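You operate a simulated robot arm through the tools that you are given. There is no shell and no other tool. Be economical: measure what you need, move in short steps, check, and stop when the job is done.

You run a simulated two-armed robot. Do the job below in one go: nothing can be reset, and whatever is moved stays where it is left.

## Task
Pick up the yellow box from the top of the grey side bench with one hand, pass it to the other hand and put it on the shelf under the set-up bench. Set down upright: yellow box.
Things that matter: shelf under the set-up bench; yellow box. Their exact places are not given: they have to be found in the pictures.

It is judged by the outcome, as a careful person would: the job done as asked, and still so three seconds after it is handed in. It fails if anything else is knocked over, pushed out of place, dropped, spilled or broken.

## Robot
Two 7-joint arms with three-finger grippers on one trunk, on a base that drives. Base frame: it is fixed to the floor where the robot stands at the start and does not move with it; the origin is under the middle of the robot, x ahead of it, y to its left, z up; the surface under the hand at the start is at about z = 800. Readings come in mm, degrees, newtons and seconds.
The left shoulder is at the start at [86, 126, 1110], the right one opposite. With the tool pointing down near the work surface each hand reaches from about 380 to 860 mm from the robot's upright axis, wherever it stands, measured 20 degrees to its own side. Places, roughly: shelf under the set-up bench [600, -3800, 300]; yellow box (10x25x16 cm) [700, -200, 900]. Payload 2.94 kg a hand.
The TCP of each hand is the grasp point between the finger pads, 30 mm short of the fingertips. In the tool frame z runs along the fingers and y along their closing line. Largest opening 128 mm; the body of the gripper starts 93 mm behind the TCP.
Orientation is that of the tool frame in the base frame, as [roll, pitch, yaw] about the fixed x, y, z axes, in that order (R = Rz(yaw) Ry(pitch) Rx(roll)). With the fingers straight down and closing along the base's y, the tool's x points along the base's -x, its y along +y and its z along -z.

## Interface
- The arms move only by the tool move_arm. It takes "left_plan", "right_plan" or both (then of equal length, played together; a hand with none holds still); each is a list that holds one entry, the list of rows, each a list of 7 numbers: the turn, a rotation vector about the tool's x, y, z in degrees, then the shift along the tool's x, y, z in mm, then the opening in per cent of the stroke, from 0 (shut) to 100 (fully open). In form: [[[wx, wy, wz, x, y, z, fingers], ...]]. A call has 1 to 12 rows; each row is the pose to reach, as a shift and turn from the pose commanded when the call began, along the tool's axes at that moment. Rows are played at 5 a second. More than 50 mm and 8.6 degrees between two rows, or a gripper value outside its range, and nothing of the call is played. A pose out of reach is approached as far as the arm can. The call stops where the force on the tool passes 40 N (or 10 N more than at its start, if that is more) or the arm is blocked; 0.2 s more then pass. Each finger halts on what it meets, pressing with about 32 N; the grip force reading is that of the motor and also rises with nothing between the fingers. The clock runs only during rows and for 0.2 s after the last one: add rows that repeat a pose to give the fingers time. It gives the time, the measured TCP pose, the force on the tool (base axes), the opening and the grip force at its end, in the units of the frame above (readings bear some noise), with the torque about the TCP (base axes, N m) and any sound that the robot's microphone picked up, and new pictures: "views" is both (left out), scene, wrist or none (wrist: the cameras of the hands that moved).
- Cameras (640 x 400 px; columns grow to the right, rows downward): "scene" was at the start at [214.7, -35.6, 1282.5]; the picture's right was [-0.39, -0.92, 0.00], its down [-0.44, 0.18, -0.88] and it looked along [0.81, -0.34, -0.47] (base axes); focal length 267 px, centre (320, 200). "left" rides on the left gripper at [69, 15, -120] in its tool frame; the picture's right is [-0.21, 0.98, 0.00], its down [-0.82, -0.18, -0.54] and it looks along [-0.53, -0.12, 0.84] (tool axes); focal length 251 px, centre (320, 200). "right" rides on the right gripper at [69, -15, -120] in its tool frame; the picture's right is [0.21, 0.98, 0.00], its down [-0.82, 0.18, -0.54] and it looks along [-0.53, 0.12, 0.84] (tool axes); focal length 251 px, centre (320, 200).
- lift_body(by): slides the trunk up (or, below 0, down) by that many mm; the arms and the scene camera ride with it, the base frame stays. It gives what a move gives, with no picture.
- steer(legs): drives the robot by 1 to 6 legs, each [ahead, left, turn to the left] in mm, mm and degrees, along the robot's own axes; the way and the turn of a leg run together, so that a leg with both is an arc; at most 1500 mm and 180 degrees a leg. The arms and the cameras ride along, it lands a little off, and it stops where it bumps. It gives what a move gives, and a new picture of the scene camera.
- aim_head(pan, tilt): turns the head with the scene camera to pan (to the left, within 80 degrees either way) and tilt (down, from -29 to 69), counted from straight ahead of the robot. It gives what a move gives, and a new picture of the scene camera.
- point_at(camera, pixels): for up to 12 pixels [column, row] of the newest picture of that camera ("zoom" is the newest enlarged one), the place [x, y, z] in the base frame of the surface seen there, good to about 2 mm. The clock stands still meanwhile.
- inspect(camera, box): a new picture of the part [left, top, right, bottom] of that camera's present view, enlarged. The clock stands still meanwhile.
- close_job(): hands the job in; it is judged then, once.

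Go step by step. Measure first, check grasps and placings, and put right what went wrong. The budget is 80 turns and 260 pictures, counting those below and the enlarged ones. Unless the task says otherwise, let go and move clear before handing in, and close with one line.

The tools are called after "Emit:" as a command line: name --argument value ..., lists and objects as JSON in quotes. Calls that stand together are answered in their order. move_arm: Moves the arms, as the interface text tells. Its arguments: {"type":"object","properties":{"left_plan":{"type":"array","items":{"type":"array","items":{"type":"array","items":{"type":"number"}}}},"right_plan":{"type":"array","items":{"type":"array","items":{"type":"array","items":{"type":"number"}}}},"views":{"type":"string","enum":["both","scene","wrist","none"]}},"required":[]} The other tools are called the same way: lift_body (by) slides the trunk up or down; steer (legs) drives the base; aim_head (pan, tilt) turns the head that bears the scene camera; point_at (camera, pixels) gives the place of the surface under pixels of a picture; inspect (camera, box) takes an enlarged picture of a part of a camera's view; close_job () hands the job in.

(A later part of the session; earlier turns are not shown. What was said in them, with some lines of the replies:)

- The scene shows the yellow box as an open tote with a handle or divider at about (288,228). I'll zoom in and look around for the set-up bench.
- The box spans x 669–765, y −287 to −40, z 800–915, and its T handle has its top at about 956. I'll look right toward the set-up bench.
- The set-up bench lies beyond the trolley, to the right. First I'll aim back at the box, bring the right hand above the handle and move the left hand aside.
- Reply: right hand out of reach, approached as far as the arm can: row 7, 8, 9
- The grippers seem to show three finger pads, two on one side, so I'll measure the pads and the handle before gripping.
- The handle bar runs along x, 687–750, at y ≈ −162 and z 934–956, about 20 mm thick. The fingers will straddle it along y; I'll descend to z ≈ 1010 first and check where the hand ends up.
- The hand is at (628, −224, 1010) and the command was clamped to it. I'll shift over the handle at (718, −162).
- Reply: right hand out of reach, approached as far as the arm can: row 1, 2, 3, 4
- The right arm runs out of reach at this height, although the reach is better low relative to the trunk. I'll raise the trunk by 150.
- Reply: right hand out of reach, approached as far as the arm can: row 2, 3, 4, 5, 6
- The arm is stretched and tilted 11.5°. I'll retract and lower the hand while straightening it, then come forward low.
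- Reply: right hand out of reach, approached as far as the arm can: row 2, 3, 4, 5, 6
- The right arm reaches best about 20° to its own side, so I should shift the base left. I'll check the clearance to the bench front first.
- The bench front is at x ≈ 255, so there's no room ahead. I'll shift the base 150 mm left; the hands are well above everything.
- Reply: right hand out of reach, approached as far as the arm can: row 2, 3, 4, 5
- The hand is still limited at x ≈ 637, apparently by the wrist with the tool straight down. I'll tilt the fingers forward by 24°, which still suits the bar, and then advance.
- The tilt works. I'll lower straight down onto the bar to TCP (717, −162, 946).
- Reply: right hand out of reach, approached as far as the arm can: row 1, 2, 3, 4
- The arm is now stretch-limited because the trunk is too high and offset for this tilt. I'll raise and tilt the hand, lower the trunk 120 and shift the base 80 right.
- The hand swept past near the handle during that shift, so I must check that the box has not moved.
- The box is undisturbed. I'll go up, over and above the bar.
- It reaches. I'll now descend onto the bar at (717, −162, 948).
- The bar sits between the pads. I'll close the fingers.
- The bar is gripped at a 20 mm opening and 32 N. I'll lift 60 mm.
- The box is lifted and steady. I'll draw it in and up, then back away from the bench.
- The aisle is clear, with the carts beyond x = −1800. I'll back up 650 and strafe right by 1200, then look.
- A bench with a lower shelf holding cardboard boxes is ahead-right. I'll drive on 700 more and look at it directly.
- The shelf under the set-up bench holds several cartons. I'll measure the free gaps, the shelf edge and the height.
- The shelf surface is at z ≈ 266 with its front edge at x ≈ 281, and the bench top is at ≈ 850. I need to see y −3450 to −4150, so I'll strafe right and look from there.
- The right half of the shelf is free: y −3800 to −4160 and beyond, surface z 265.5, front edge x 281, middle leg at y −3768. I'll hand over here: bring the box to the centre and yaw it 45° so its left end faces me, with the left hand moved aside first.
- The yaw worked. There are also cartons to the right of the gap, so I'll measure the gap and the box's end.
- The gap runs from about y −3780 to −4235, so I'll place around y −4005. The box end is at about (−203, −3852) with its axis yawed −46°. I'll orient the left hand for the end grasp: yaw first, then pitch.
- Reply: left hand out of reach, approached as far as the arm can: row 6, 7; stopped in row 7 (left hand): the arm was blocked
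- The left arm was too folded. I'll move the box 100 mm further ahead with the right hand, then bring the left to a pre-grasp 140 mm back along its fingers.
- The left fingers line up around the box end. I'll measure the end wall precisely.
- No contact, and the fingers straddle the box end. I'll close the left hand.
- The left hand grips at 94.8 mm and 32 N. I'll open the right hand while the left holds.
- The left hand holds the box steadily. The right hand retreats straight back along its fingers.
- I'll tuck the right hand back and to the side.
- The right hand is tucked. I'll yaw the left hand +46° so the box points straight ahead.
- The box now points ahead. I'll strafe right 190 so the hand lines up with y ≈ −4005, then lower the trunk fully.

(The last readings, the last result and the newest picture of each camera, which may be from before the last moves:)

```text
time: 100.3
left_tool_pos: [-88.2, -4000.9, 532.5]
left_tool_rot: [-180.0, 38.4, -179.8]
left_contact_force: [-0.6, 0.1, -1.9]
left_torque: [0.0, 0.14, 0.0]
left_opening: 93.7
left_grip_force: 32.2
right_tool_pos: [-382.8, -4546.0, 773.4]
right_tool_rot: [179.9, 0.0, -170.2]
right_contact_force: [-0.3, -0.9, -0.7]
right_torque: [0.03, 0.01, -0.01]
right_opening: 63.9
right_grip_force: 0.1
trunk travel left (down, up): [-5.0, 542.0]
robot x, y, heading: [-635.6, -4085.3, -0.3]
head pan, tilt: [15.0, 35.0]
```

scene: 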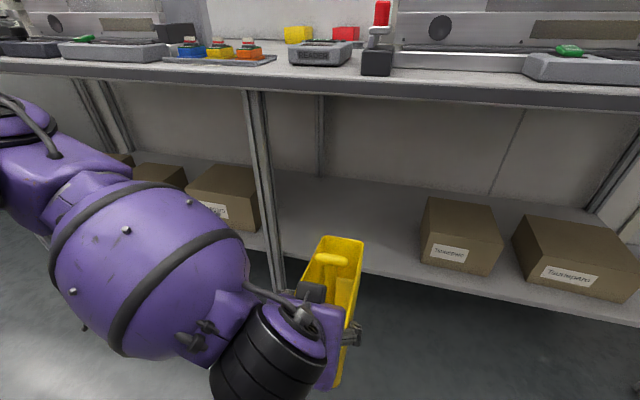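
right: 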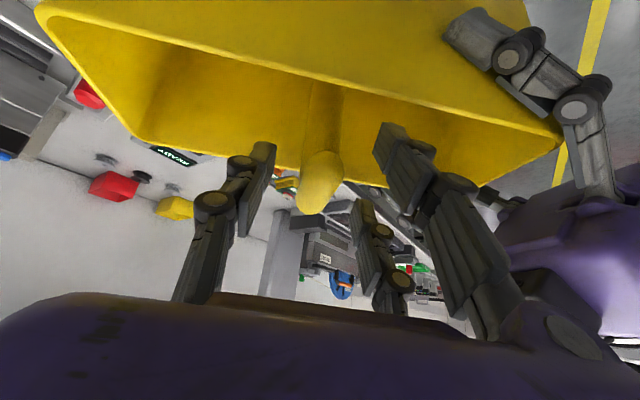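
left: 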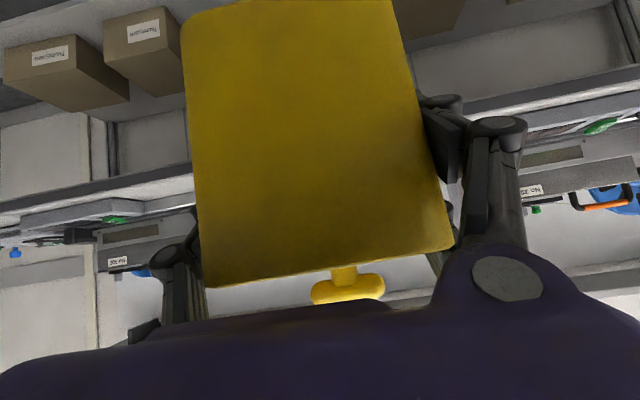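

The trunk is down, but the left tool also sank and its pitch went from 50° to 38°. I'll restore the tilt and check the forearm clearance to the middle leg at (262,170).

Emit:
move_arm --left_plan '[[[0, -4, 0, 0, 0, 0, 55], [0, -8, 0, 0, 0, 0, 55], [0, -11.6, 0, 0, 0, 0, 55], [0, -11.6, 0, 0, 0, 0, 55]]]' --views "both"

Emit:
point_at --camera "scene" --pixels '[[260, 160], [200, 220], [240, 280], [100, 220], [60, 140], [20, 150], [300, 75], [300, 88], [340, 240], [345, 330], [300, 310], [320, 250]]'

```text
time: 101.3
left_tool_pos: [-70.5, -3992.4, 526.5]
left_tool_rot: [-179.8, 50.1, -179.6]
left_contact_force: [0.0, 0.1, -2.3]
left_torque: [-0.03, 0.17, -0.02]
left_opening: 93.7
left_grip_force: 32.4
left hand out of reach, approached as far as the arm can: row 1, 2, 3, 4
right_tool_pos: [-382.6, -4545.2, 773.4]
right_tool_rot: [179.9, 0.0, -170.1]
right_contact_force: [-0.8, -0.4, 0.2]
right_torque: [-0.04, 0.01, 0.0]
right_opening: 63.9
right_grip_force: 0.1
trunk travel left (down, up): [-5.0, 542.0]
robot x, y, heading: [-637.0, -4085.4, -0.6]
head pan, tilt: [15.0, 35.0]
```

scene: 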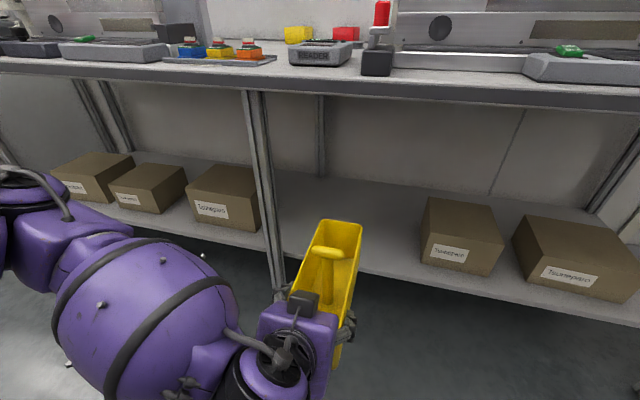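
left: 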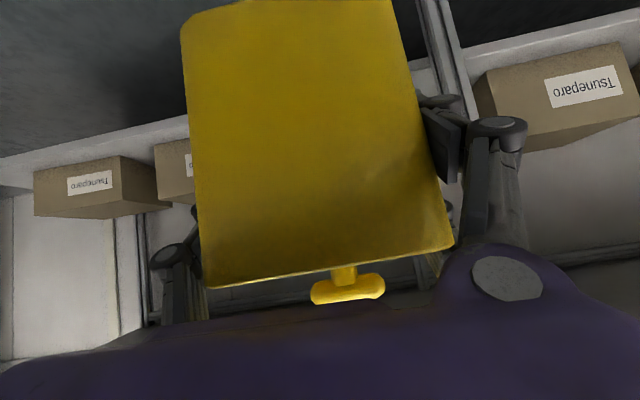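

```text
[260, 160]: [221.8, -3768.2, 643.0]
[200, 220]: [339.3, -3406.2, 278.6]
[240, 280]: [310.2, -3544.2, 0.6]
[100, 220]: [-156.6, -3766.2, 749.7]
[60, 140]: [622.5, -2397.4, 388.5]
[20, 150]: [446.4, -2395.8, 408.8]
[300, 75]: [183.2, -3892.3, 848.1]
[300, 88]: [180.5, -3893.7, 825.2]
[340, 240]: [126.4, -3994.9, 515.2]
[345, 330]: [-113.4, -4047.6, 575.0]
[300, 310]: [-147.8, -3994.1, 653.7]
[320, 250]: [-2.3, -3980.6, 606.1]
```

The box is level again. But the forearm at (−157, −3766, 750) would meet the leg if I drive in folded, so I'll lower and extend the arm first, then shift further right.

Emit:
move_arm --left_plan '[[[0, 0, 0, 31, 0, 26, 55], [0, 0, 0, 62, 0, 52, 55], [0, 0, 0, 92, 0, 78, 55], [0, 0, 0, 123.3, 0, 103.5, 55], [0, 0, 0, 101, 0, 130, 55], [0, 0, 0, 78.3, 0, 157, 55], [0, 0, 0, 78.3, 0, 157, 55]]]' --views "scene"

Emit:
aim_head --pan 25 --tilt 48

```text
time: 102.9
left_tool_pos: [-4.8, -3944.0, 403.1]
left_tool_rot: [-179.9, 49.9, -179.8]
left_contact_force: [0.6, 0.2, -1.0]
left_torque: [0.0, 0.13, 0.02]
left_opening: 93.8
left_grip_force: 32.6
left hand out of reach, approached as far as the arm can: row 1, 2, 3, 4, 5, 6, 7
right_tool_pos: [-382.9, -4546.5, 774.4]
right_tool_rot: [179.9, 0.0, -170.1]
right_contact_force: [-0.2, 0.3, -0.4]
right_torque: [0.01, 0.01, 0.0]
right_opening: 63.8
right_grip_force: 0.0
trunk travel left (down, up): [-5.0, 542.0]
robot x, y, heading: [-636.5, -4086.6, -0.2]
head pan, tilt: [15.0, 35.0]
```

scene: 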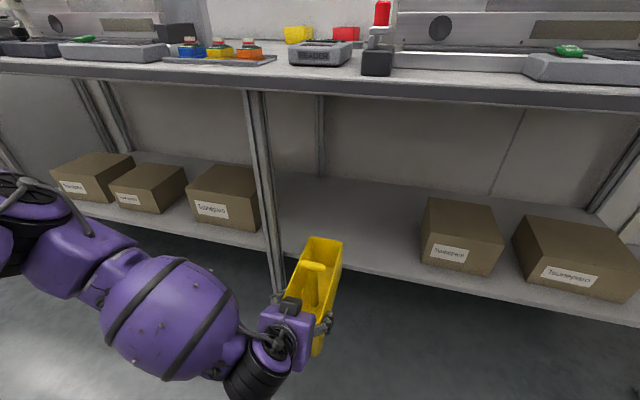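

```text
time: 103.6
left_tool_pos: [-4.0, -3945.0, 403.6]
left_tool_rot: [-179.9, 49.9, -179.7]
left_contact_force: [-0.5, 0.5, -1.3]
left_torque: [0.02, 0.15, -0.01]
left_opening: 93.6
left_grip_force: 32.1
right_tool_pos: [-382.9, -4545.8, 773.8]
right_tool_rot: [180.0, -0.1, -170.1]
right_contact_force: [-0.5, 0.5, 0.5]
right_torque: [-0.01, 0.0, 0.0]
right_opening: 63.7
right_grip_force: 0.0
trunk travel left (down, up): [-5.0, 542.0]
robot x, y, heading: [-638.4, -4081.2, 0.1]
head pan, tilt: [25.0, 48.0]
```

scene: 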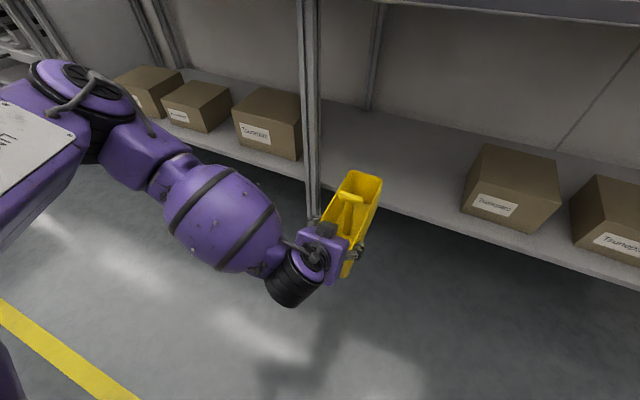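

The arm won't go lower in this posture, since the wrist is at its limit with the forearm coming from the left. I'll yaw the hand −30° relative to the robot, aligned with the forearm, and turn the base +30° later.

Emit:
move_arm --left_plan '[[[4.6, 0, 3.9, 0, 0, 0, 55], [9.2, 0, 7.7, 0, 0, 0, 55], [13.8, 0, 11.6, 0, 0, 0, 55], [18.4, 0, 15.4, 0, 0, 0, 55], [23, 0, 19.3, 0, 0, 0, 55], [23, 0, 19.3, 15, 0, 13, 55], [23, 0, 19.3, 31, 0, 26, 55], [23, 0, 19.3, 46, 0, 38.6, 55], [23, 0, 19.3, 46, 0, 38.6, 55]]]' --views "scene"

Emit:
point_at --camera "scene" --pixels '[[90, 80], [130, 150], [60, 70], [220, 220]]'

```text
time: 105.6
left_tool_pos: [-3.1, -3942.4, 339.8]
left_tool_rot: [-180.0, 50.0, 150.3]
left_contact_force: [-0.2, -0.2, -2.7]
left_torque: [0.07, 0.14, 0.0]
left_opening: 94.0
left_grip_force: 32.0
right_tool_pos: [-383.2, -4545.0, 774.6]
right_tool_rot: [180.0, 0.0, -170.1]
right_contact_force: [0.3, -0.3, 0.5]
right_torque: [0.02, 0.0, -0.02]
right_opening: 64.0
right_grip_force: 0.0
trunk travel left (down, up): [-5.0, 542.0]
robot x, y, heading: [-632.7, -4086.3, -0.2]
head pan, tilt: [25.0, 48.0]
```

scene: 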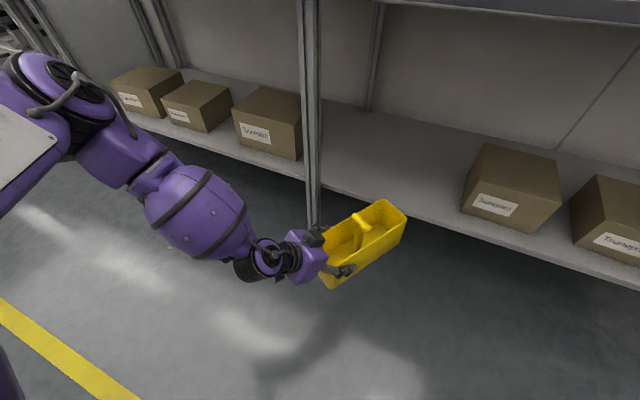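

```text
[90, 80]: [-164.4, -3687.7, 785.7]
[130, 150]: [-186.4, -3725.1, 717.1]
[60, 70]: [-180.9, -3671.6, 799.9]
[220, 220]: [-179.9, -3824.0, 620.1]
```

At yaw −30 the hand reaches z 340 with the box level. Before choosing the base heading I'll check where the right elbow is and where the bench's right end is.

Emit:
aim_head --pan -50 --tilt 35

Emit:
point_at --camera "scene" --pixels '[[320, 200], [200, 200], [250, 150], [150, 150], [100, 200], [400, 150], [450, 200], [350, 100], [100, 100], [200, 100], [350, 300], [250, 300]]'

```text
time: 107.1
left_tool_pos: [-2.4, -3942.8, 341.4]
left_tool_rot: [180.0, 50.0, 150.3]
left_contact_force: [0.2, 0.4, -2.2]
left_torque: [0.05, 0.15, -0.02]
left_opening: 93.9
left_grip_force: 32.4
right_tool_pos: [-381.7, -4545.4, 774.0]
right_tool_rot: [179.9, -0.1, -170.0]
right_contact_force: [0.7, -0.3, -0.9]
right_torque: [-0.04, -0.02, 0.0]
right_opening: 64.0
right_grip_force: 0.1
trunk travel left (down, up): [-5.0, 542.0]
robot x, y, heading: [-635.1, -4086.1, -0.1]
head pan, tilt: [-50.0, 35.0]
```

scene: 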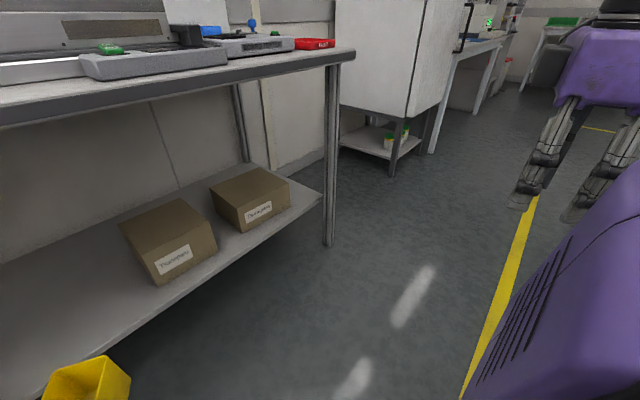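

```text
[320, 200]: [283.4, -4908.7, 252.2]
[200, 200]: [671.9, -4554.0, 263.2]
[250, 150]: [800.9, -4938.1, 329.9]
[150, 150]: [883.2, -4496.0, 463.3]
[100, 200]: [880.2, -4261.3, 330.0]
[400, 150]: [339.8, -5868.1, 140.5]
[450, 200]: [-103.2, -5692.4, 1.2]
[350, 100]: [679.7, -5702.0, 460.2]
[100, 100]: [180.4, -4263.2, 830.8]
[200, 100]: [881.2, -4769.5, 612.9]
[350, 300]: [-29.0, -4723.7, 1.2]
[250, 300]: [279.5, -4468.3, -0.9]
```

The bench's right end is at y ≈ −4908. I'll retuck the right hand further back, so it stays clear when I turn left about 25°, and raise the left hand 22 mm.

Emit:
move_arm --left_plan '[[[0, 0, 0, -8, 0, -7, 55], [0, 0, 0, -17, 0, -14, 55], [0, 0, 0, -17, 0, -14, 55], [0, 0, 0, -17, 0, -14, 55], [0, 0, 0, -17, 0, -14, 55], [0, 0, 0, -17, 0, -14, 55], [0, 0, 0, -17, 0, -14, 55], [0, 0, 0, -17, 0, -14, 55]]]' --right_plan '[[[0, 0, 0, 40, 12, 0, 50], [0, 0, 0, 80, 24, 0, 50], [0, 0, 0, 120, 36, 0, 50], [0, 0, 0, 160, 48, 0, 50], [0, 0, 0, 200, 60, 0, 50], [0, 0, 0, 245, 72, 0, 50], [0, 0, 0, 275, 80, 0, 50], [0, 0, 0, 275, 80, 0, 50]]]' --views "none"

Emit:
aim_head --pan -80 --tilt 30

Emit:
point_at --camera "scene" --pixels '[[320, 200], [400, 200], [450, 150], [350, 100], [300, 150], [250, 200], [250, 250], [350, 300], [500, 100]]'

```text
time: 108.9
left_tool_pos: [-2.6, -3942.3, 362.3]
left_tool_rot: [179.9, 50.0, 150.3]
left_contact_force: [-0.2, 0.0, -2.5]
left_torque: [0.09, 0.13, 0.02]
left_opening: 94.0
left_grip_force: 31.9
right_tool_pos: [-669.1, -4514.6, 774.9]
right_tool_rot: [-180.0, 0.0, -170.2]
right_contact_force: [0.1, -0.1, 0.4]
right_torque: [0.02, -0.01, -0.02]
right_opening: 64.1
right_grip_force: 0.0
trunk travel left (down, up): [-5.0, 542.0]
robot x, y, heading: [-637.9, -4085.6, 0.1]
head pan, tilt: [-50.0, 35.0]
```

```text
time: 109.8
left_tool_pos: [-3.1, -3941.8, 363.9]
left_tool_rot: [180.0, 49.9, 150.2]
left_contact_force: [0.2, 0.3, -2.9]
left_torque: [0.08, 0.12, 0.01]
left_opening: 93.9
left_grip_force: 32.1
right_tool_pos: [-667.3, -4515.3, 775.5]
right_tool_rot: [180.0, 0.0, -170.1]
right_contact_force: [0.4, 0.1, 0.7]
right_torque: [0.04, 0.03, -0.01]
right_opening: 64.0
right_grip_force: 0.1
trunk travel left (down, up): [-5.0, 542.0]
robot x, y, heading: [-633.0, -4086.2, -0.2]
head pan, tilt: [-80.0, 30.0]
```

scene: 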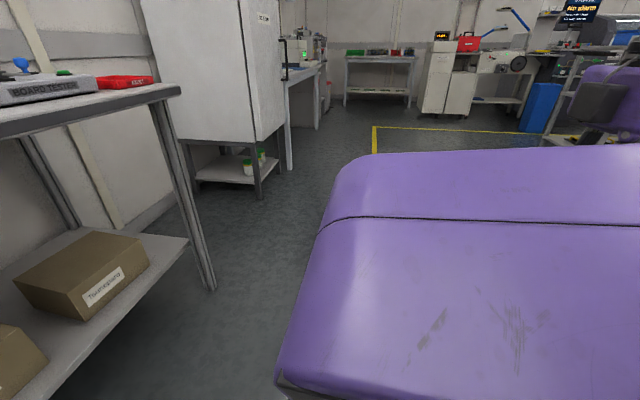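

```text
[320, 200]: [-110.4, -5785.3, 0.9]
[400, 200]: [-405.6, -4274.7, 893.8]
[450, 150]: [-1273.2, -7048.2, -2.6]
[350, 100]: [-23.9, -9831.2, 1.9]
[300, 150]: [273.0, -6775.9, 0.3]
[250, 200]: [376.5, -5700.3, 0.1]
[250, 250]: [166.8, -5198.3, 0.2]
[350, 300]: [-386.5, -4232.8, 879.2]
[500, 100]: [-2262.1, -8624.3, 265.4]
```

The right arm is tucked behind and clear. I'll strafe right 356 and turn left 25°, then check the pose before approaching.

Emit:
steer --legs '[[0, -356, 0], [0, 0, 25]]'

Emit:
aim_head --pan 5 --tilt 45

Emit:
point_at --camera "scene" --pixels '[[320, 200], [120, 120], [100, 150]]'

```text
time: 114.8
left_tool_pos: [-124.4, -4042.4, 362.7]
left_tool_rot: [-179.9, 50.1, 175.4]
left_contact_force: [0.6, 0.8, -2.4]
left_torque: [0.0, 0.15, 0.0]
left_opening: 93.6
left_grip_force: 31.6
right_tool_pos: [-482.4, -4841.8, 774.4]
right_tool_rot: [179.9, 0.1, -145.0]
right_contact_force: [-0.3, 0.2, 0.2]
right_torque: [-0.02, 0.02, -0.03]
right_opening: 64.0
right_grip_force: 0.0
trunk travel left (down, up): [-5.0, 542.0]
robot x, y, heading: [-637.9, -4438.2, 24.9]
head pan, tilt: [-80.0, 30.0]
```

scene: 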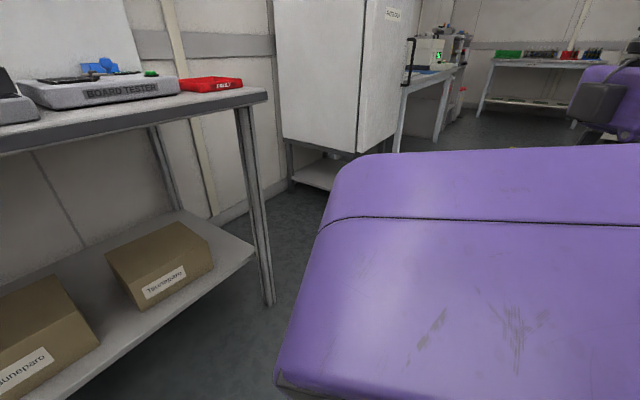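

```text
time: 116.4
left_tool_pos: [-123.7, -4042.0, 362.8]
left_tool_rot: [-180.0, 50.0, 175.3]
left_contact_force: [0.2, 0.2, -2.2]
left_torque: [-0.01, 0.18, -0.01]
left_opening: 94.0
left_grip_force: 32.0
right_tool_pos: [-481.8, -4841.7, 776.0]
right_tool_rot: [179.9, 0.0, -144.9]
right_contact_force: [0.5, 0.3, 0.5]
right_torque: [0.01, -0.01, 0.02]
right_opening: 64.1
right_grip_force: 0.0
trunk travel left (down, up): [-5.0, 542.0]
robot x, y, heading: [-639.5, -4439.4, 25.0]
head pan, tilt: [5.0, 45.0]
```

scene: 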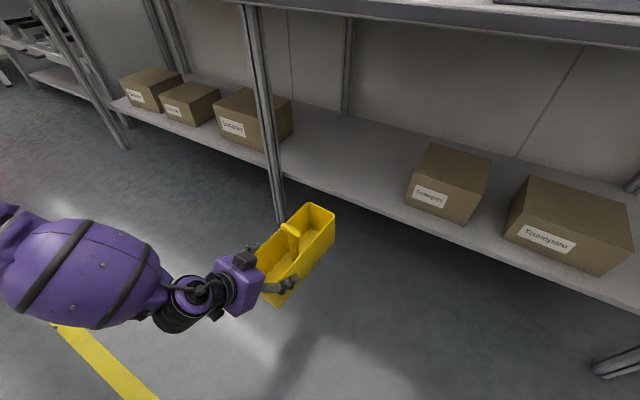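

```text
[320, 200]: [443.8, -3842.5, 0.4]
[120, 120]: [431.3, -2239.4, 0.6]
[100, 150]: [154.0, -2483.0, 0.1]
```

Alignment looks good. I'll verify that the box is level and how high its bottom is.

Emit:
inspect --camera "scene" --box '[200, 180, 360, 320]'

Emit:
point_at --camera "scene" --pixels '[[306, 204], [334, 214], [270, 232], [302, 256], [333, 240], [285, 304], [320, 262], [427, 185], [410, 200], [350, 190]]'

Emit:
point_at --camera "left" --pixels '[[320, 50]]'

```text
2.86 times, centred on (280, 250) of scene
```

zoom: 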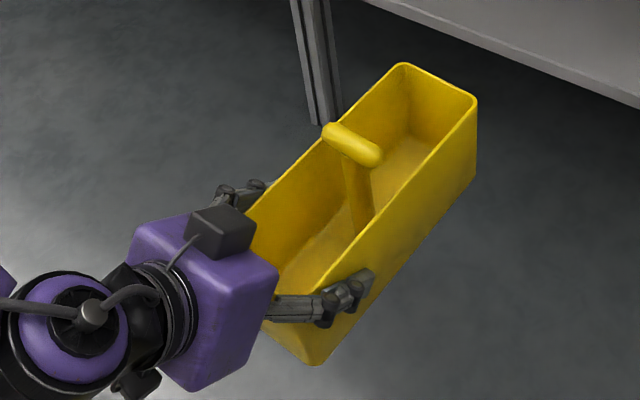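

```text
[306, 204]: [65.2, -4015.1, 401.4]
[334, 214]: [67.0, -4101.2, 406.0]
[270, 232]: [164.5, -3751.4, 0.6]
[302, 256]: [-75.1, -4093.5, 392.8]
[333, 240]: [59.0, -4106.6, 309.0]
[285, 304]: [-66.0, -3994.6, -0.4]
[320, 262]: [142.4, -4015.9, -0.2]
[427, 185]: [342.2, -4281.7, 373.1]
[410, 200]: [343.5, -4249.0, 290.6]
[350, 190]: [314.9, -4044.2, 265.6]
```

```text
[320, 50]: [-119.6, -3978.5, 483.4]
```

The box is level, with its bottom about 288 (22 mm above the shelf) and yawed 4.6°. I'll do the first half of the approach and check the elbow clearance.

Emit:
steer --legs '[[230, -107, 0]]'

Emit:
aim_head --pan 35 --tilt 40

Emit:
point_at --camera "scene" --pixels '[[200, 200], [250, 230], [150, 170], [200, 150], [300, 250], [100, 100]]'

```text
time: 118.2
left_tool_pos: [124.3, -4045.7, 362.6]
left_tool_rot: [-179.9, 50.0, 175.3]
left_contact_force: [1.4, 0.6, -0.9]
left_torque: [0.07, 0.16, 0.02]
left_opening: 93.7
left_grip_force: 32.3
right_tool_pos: [-235.2, -4846.7, 776.6]
right_tool_rot: [179.9, 0.0, -145.1]
right_contact_force: [-0.4, -0.5, 0.9]
right_torque: [0.03, 0.0, -0.01]
right_opening: 64.2
right_grip_force: 0.0
trunk travel left (down, up): [-5.0, 542.0]
robot x, y, heading: [-387.9, -4443.1, 25.0]
head pan, tilt: [5.0, 45.0]
```

scene: 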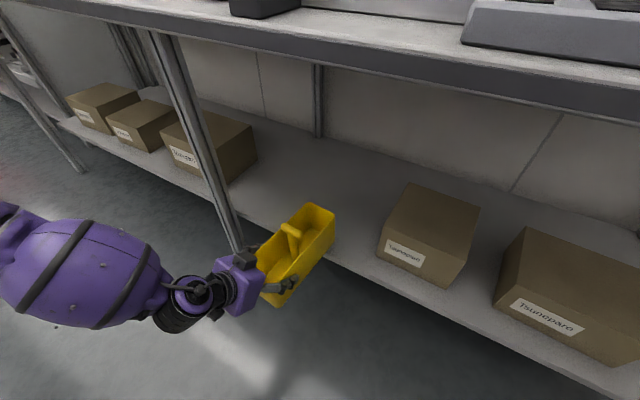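

```text
time: 119.1
left_tool_pos: [123.0, -4045.7, 362.6]
left_tool_rot: [-179.9, 50.0, 175.4]
left_contact_force: [0.1, 0.6, -2.3]
left_torque: [0.04, 0.14, -0.03]
left_opening: 93.6
left_grip_force: 32.2
right_tool_pos: [-236.3, -4846.6, 775.7]
right_tool_rot: [179.9, 0.1, -145.1]
right_contact_force: [-1.0, 0.1, 0.1]
right_torque: [-0.02, -0.01, 0.01]
right_opening: 64.1
right_grip_force: 0.0
trunk travel left (down, up): [-5.0, 542.0]
robot x, y, heading: [-386.7, -4442.4, 24.7]
head pan, tilt: [35.0, 40.0]
```

scene: 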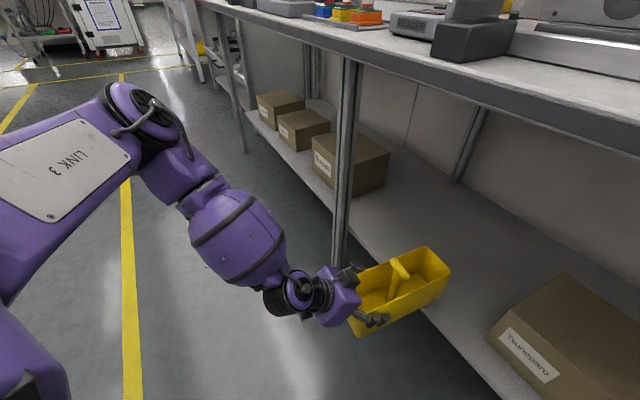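

```text
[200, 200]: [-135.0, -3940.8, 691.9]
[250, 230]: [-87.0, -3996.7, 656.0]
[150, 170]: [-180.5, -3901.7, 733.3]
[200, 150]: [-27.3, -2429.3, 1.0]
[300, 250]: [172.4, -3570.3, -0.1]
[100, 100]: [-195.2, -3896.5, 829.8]
```

The elbow will end up near x ≈ 65–100, short of the bench edge at 180, so it's clear. I'll finish the approach by 235.

Emit:
steer --legs '[[212, -97, 0]]'

Emit:
point_at --camera "scene" --pixels '[[250, 230], [360, 320]]'

Emit:
inspect --camera "scene" --box '[240, 180, 560, 390]'

```text
time: 120.9
left_tool_pos: [356.5, -4045.5, 363.7]
left_tool_rot: [-179.9, 49.9, 175.1]
left_contact_force: [0.0, 0.4, -2.3]
left_torque: [-0.03, 0.16, 0.0]
left_opening: 93.6
left_grip_force: 31.6
right_tool_pos: [-5.2, -4845.8, 775.1]
right_tool_rot: [180.0, 0.0, -145.2]
right_contact_force: [-0.9, -0.3, 0.4]
right_torque: [0.0, -0.02, 0.04]
right_opening: 63.9
right_grip_force: 0.0
trunk travel left (down, up): [-5.0, 542.0]
robot x, y, heading: [-154.1, -4441.6, 24.7]
head pan, tilt: [35.0, 40.0]
```

scene: 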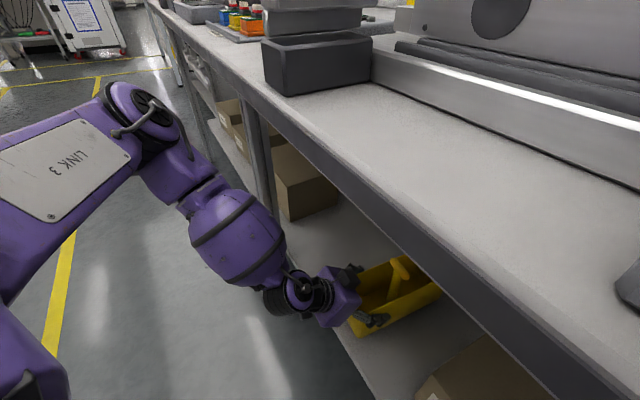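

```text
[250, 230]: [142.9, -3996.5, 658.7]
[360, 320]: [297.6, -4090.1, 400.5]
```

```text
1.90 times, centred on (400, 285) of scene
```

zoom: 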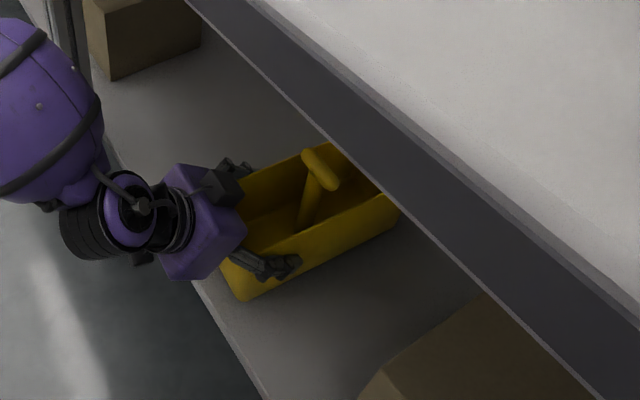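

The box is over the shelf, clear on all sides. I'll lower slowly.

Emit:
move_arm --left_plan '[[[0, 0, 0, 4.6, 0, 3.9, 55], [0, 0, 0, 9.2, 0, 7.7, 55], [0, 0, 0, 12.3, 0, 10.3, 55], [0, 0, 0, 14.5, 0, 12.2, 55], [0, 0, 0, 16, 0, 13.5, 55], [0, 0, 0, 16, 0, 13.5, 55]]]' --views "scene"

Emit:
inspect --camera "left" --box '[0, 0, 640, 400]'

```text
time: 122.3
left_tool_pos: [358.5, -4045.3, 345.2]
left_tool_rot: [179.8, 50.3, 175.0]
left_contact_force: [-1.4, 0.0, 15.5]
left_torque: [0.89, 1.03, 0.11]
left_opening: 93.8
left_grip_force: 32.1
right_tool_pos: [-5.7, -4845.7, 776.0]
right_tool_rot: [180.0, 0.1, -145.2]
right_contact_force: [-0.4, 0.0, -0.7]
right_torque: [-0.04, 0.0, 0.02]
right_opening: 64.2
right_grip_force: 0.0
trunk travel left (down, up): [-5.0, 542.0]
robot x, y, heading: [-156.7, -4439.8, 24.9]
head pan, tilt: [35.0, 40.0]
```

scene: 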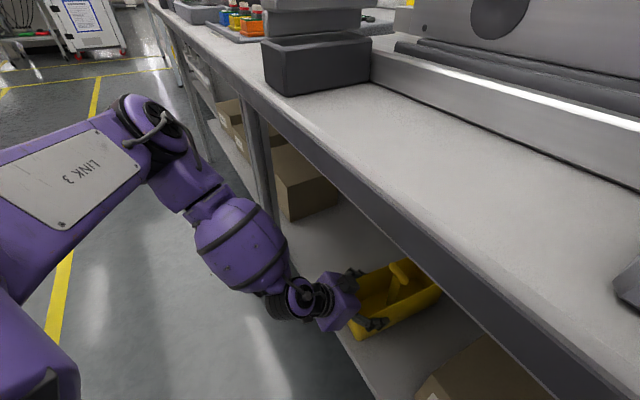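

```text
1.00 times, centred on (320, 200) of left (not enlarged: the box is as wide or as high as the picture)
```

zoom: 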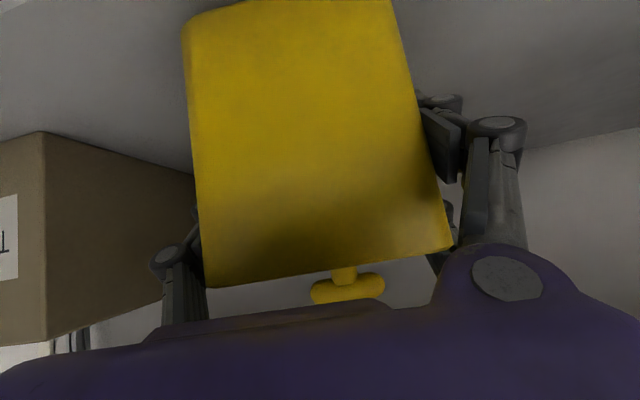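

Contact is about 17 N at TCP z 345. I'll check how level the box sits before release.

Emit:
point_at --camera "zoom" --pixels '[[215, 275], [440, 240], [200, 40], [385, 12], [300, 250], [300, 20], [318, 285], [378, 285], [60, 60], [550, 60]]'

Emit:
point_at --camera "scene" --pixels '[[356, 335], [385, 268], [440, 290], [400, 310], [360, 310], [355, 360]]'

```text
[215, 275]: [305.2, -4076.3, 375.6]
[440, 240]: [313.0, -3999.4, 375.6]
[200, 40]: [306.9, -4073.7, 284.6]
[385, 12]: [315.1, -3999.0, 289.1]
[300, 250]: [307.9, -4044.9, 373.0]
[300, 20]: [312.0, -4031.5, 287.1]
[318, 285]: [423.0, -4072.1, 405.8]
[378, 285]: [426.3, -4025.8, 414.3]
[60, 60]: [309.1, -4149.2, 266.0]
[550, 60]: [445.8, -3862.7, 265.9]
```

```text
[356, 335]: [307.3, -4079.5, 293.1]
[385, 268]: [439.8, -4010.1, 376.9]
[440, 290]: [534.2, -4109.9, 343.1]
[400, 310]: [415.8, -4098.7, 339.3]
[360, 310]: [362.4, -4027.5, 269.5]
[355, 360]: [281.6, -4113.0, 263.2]
```

The rear rim sits at ≈ 380, as expected for a box resting on the shelf. I'll release.

Emit:
move_arm --left_plan '[[[0, 0, 0, 0, 0, 0, 74], [0, 0, 0, 0, 0, 0, 80], [0, 0, 0, 0, 0, 0, 90], [0, 0, 0, 0, 0, 0, 100], [0, 0, 0, 0, 0, 0, 100], [0, 0, 0, 0, 0, 0, 100]]]' --views "both"

```text
time: 123.7
left_tool_pos: [356.8, -4045.7, 342.8]
left_tool_rot: [-180.0, 50.0, 175.2]
left_contact_force: [-0.1, -0.4, -0.4]
left_torque: [-0.02, -0.02, -0.01]
left_opening: 128.2
left_grip_force: 0.1
right_tool_pos: [-5.4, -4845.1, 775.3]
right_tool_rot: [-180.0, 0.1, -145.2]
right_contact_force: [-0.1, -0.1, 0.2]
right_torque: [-0.02, 0.0, -0.02]
right_opening: 64.0
right_grip_force: 0.1
trunk travel left (down, up): [-5.0, 542.0]
robot x, y, heading: [-155.1, -4445.9, 24.9]
head pan, tilt: [35.0, 40.0]
```

scene: 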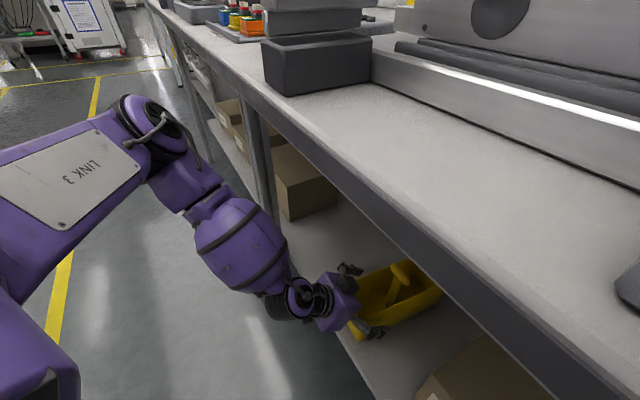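
left: 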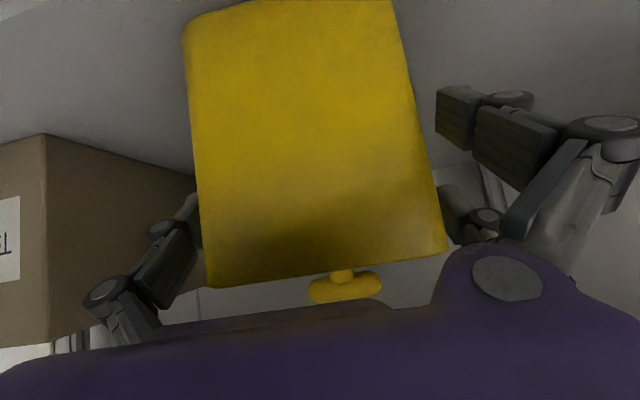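

Released with zero force. I'll retreat straight back along the fingers.

Emit:
move_arm --left_plan '[[[0, 0, 0, 0, 0, -20, 100], [0, 0, 0, 0, 0, -45, 100], [0, 0, 0, 0, 0, -75, 100], [0, 0, 0, 0, 0, -105, 100], [0, 0, 0, 0, 0, -125, 100], [0, 0, 0, 0, 0, -125, 100]]]' --views "both"

```text
time: 125.1
left_tool_pos: [261.7, -4038.3, 422.7]
left_tool_rot: [180.0, 50.0, 175.2]
left_contact_force: [-0.2, -0.7, -0.5]
left_torque: [-0.01, 0.0, 0.0]
left_opening: 127.9
left_grip_force: 0.1
right_tool_pos: [-6.1, -4846.0, 774.7]
right_tool_rot: [180.0, 0.0, -145.3]
right_contact_force: [0.1, -0.1, 0.0]
right_torque: [0.0, 0.0, -0.01]
right_opening: 63.9
right_grip_force: 0.0
trunk travel left (down, up): [-5.0, 542.0]
robot x, y, heading: [-154.5, -4440.0, 25.0]
head pan, tilt: [35.0, 40.0]
```

scene: 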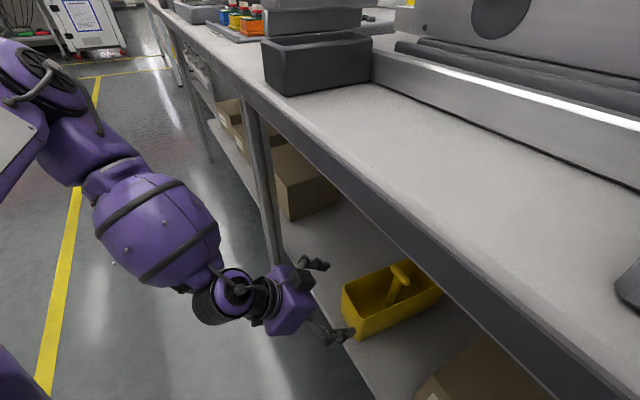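
left: 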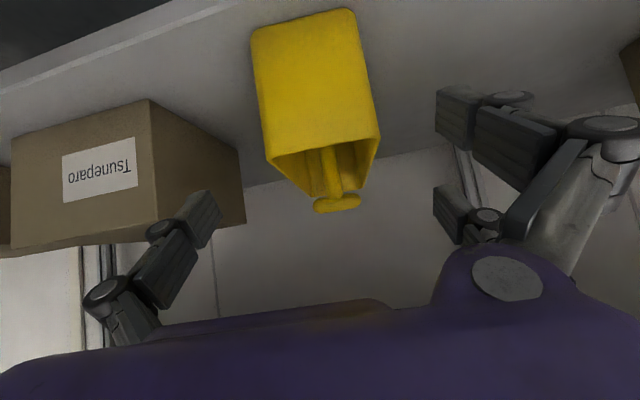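

The box stands free on the shelf. I'll back the robot away the same way I came in and take a final look.

Emit:
steer --legs '[[-380, 177, 0]]'

Emit:
aim_head --pan 5 --tilt 38

Emit:
inspect --camera "scene" --box '[220, 100, 480, 280]'

```text
time: 127.7
left_tool_pos: [-155.8, -4035.9, 420.5]
left_tool_rot: [-179.9, 50.0, 174.8]
left_contact_force: [0.3, -0.1, 0.0]
left_torque: [0.01, 0.06, 0.02]
left_opening: 128.1
left_grip_force: 0.0
right_tool_pos: [-428.9, -4841.4, 775.6]
right_tool_rot: [180.0, 0.1, -145.6]
right_contact_force: [-0.6, -0.2, 0.2]
right_torque: [-0.04, -0.01, -0.03]
right_opening: 63.8
right_grip_force: 0.0
trunk travel left (down, up): [-5.0, 542.0]
robot x, y, heading: [-575.8, -4438.6, 24.2]
head pan, tilt: [35.0, 40.0]
```

scene: 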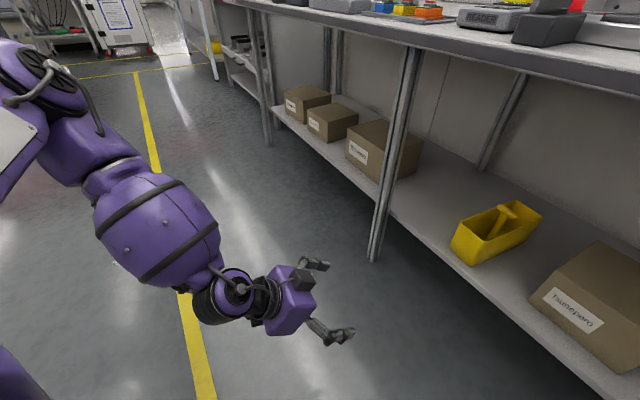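

```text
time: 128.6
left_tool_pos: [-156.6, -4035.1, 421.9]
left_tool_rot: [-180.0, 50.0, 174.8]
left_contact_force: [0.7, 0.2, -0.2]
left_torque: [0.01, 0.02, 0.05]
left_opening: 128.1
left_grip_force: 0.0
right_tool_pos: [-427.4, -4841.5, 776.2]
right_tool_rot: [179.9, 0.0, -145.6]
right_contact_force: [0.0, -0.2, 0.4]
right_torque: [-0.03, 0.01, -0.02]
right_opening: 63.9
right_grip_force: 0.1
trunk travel left (down, up): [-5.0, 542.0]
robot x, y, heading: [-575.3, -4435.2, 24.4]
head pan, tilt: [5.0, 38.0]
```

scene: 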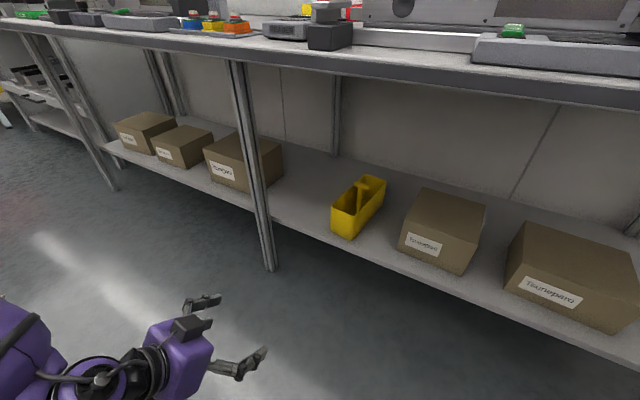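

```text
2.22 times, centred on (350, 190) of scene
```

zoom: 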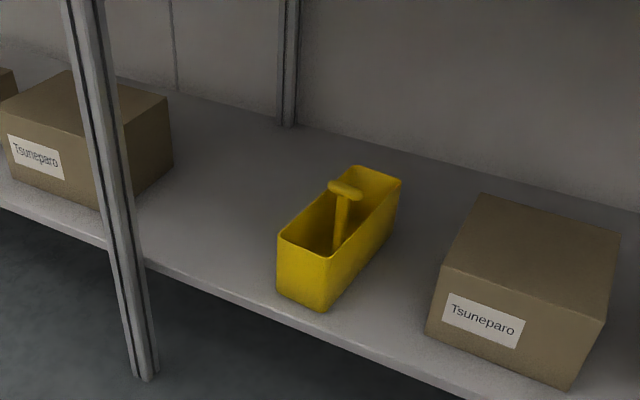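

The yellow box at (358,208) stands upright on the shelf under the set-up bench, fully behind its front edge. The cartons are undisturbed and both hands are clear, so I'm handing in.

Emit:
close_job

```text
The job is handed in.
```

The yellow box was lifted off the grey side bench with the right hand and passed to the left. It now stands upright on the shelf under the set-up bench; the final pictures showed nothing else disturbed, and the job is handed in.
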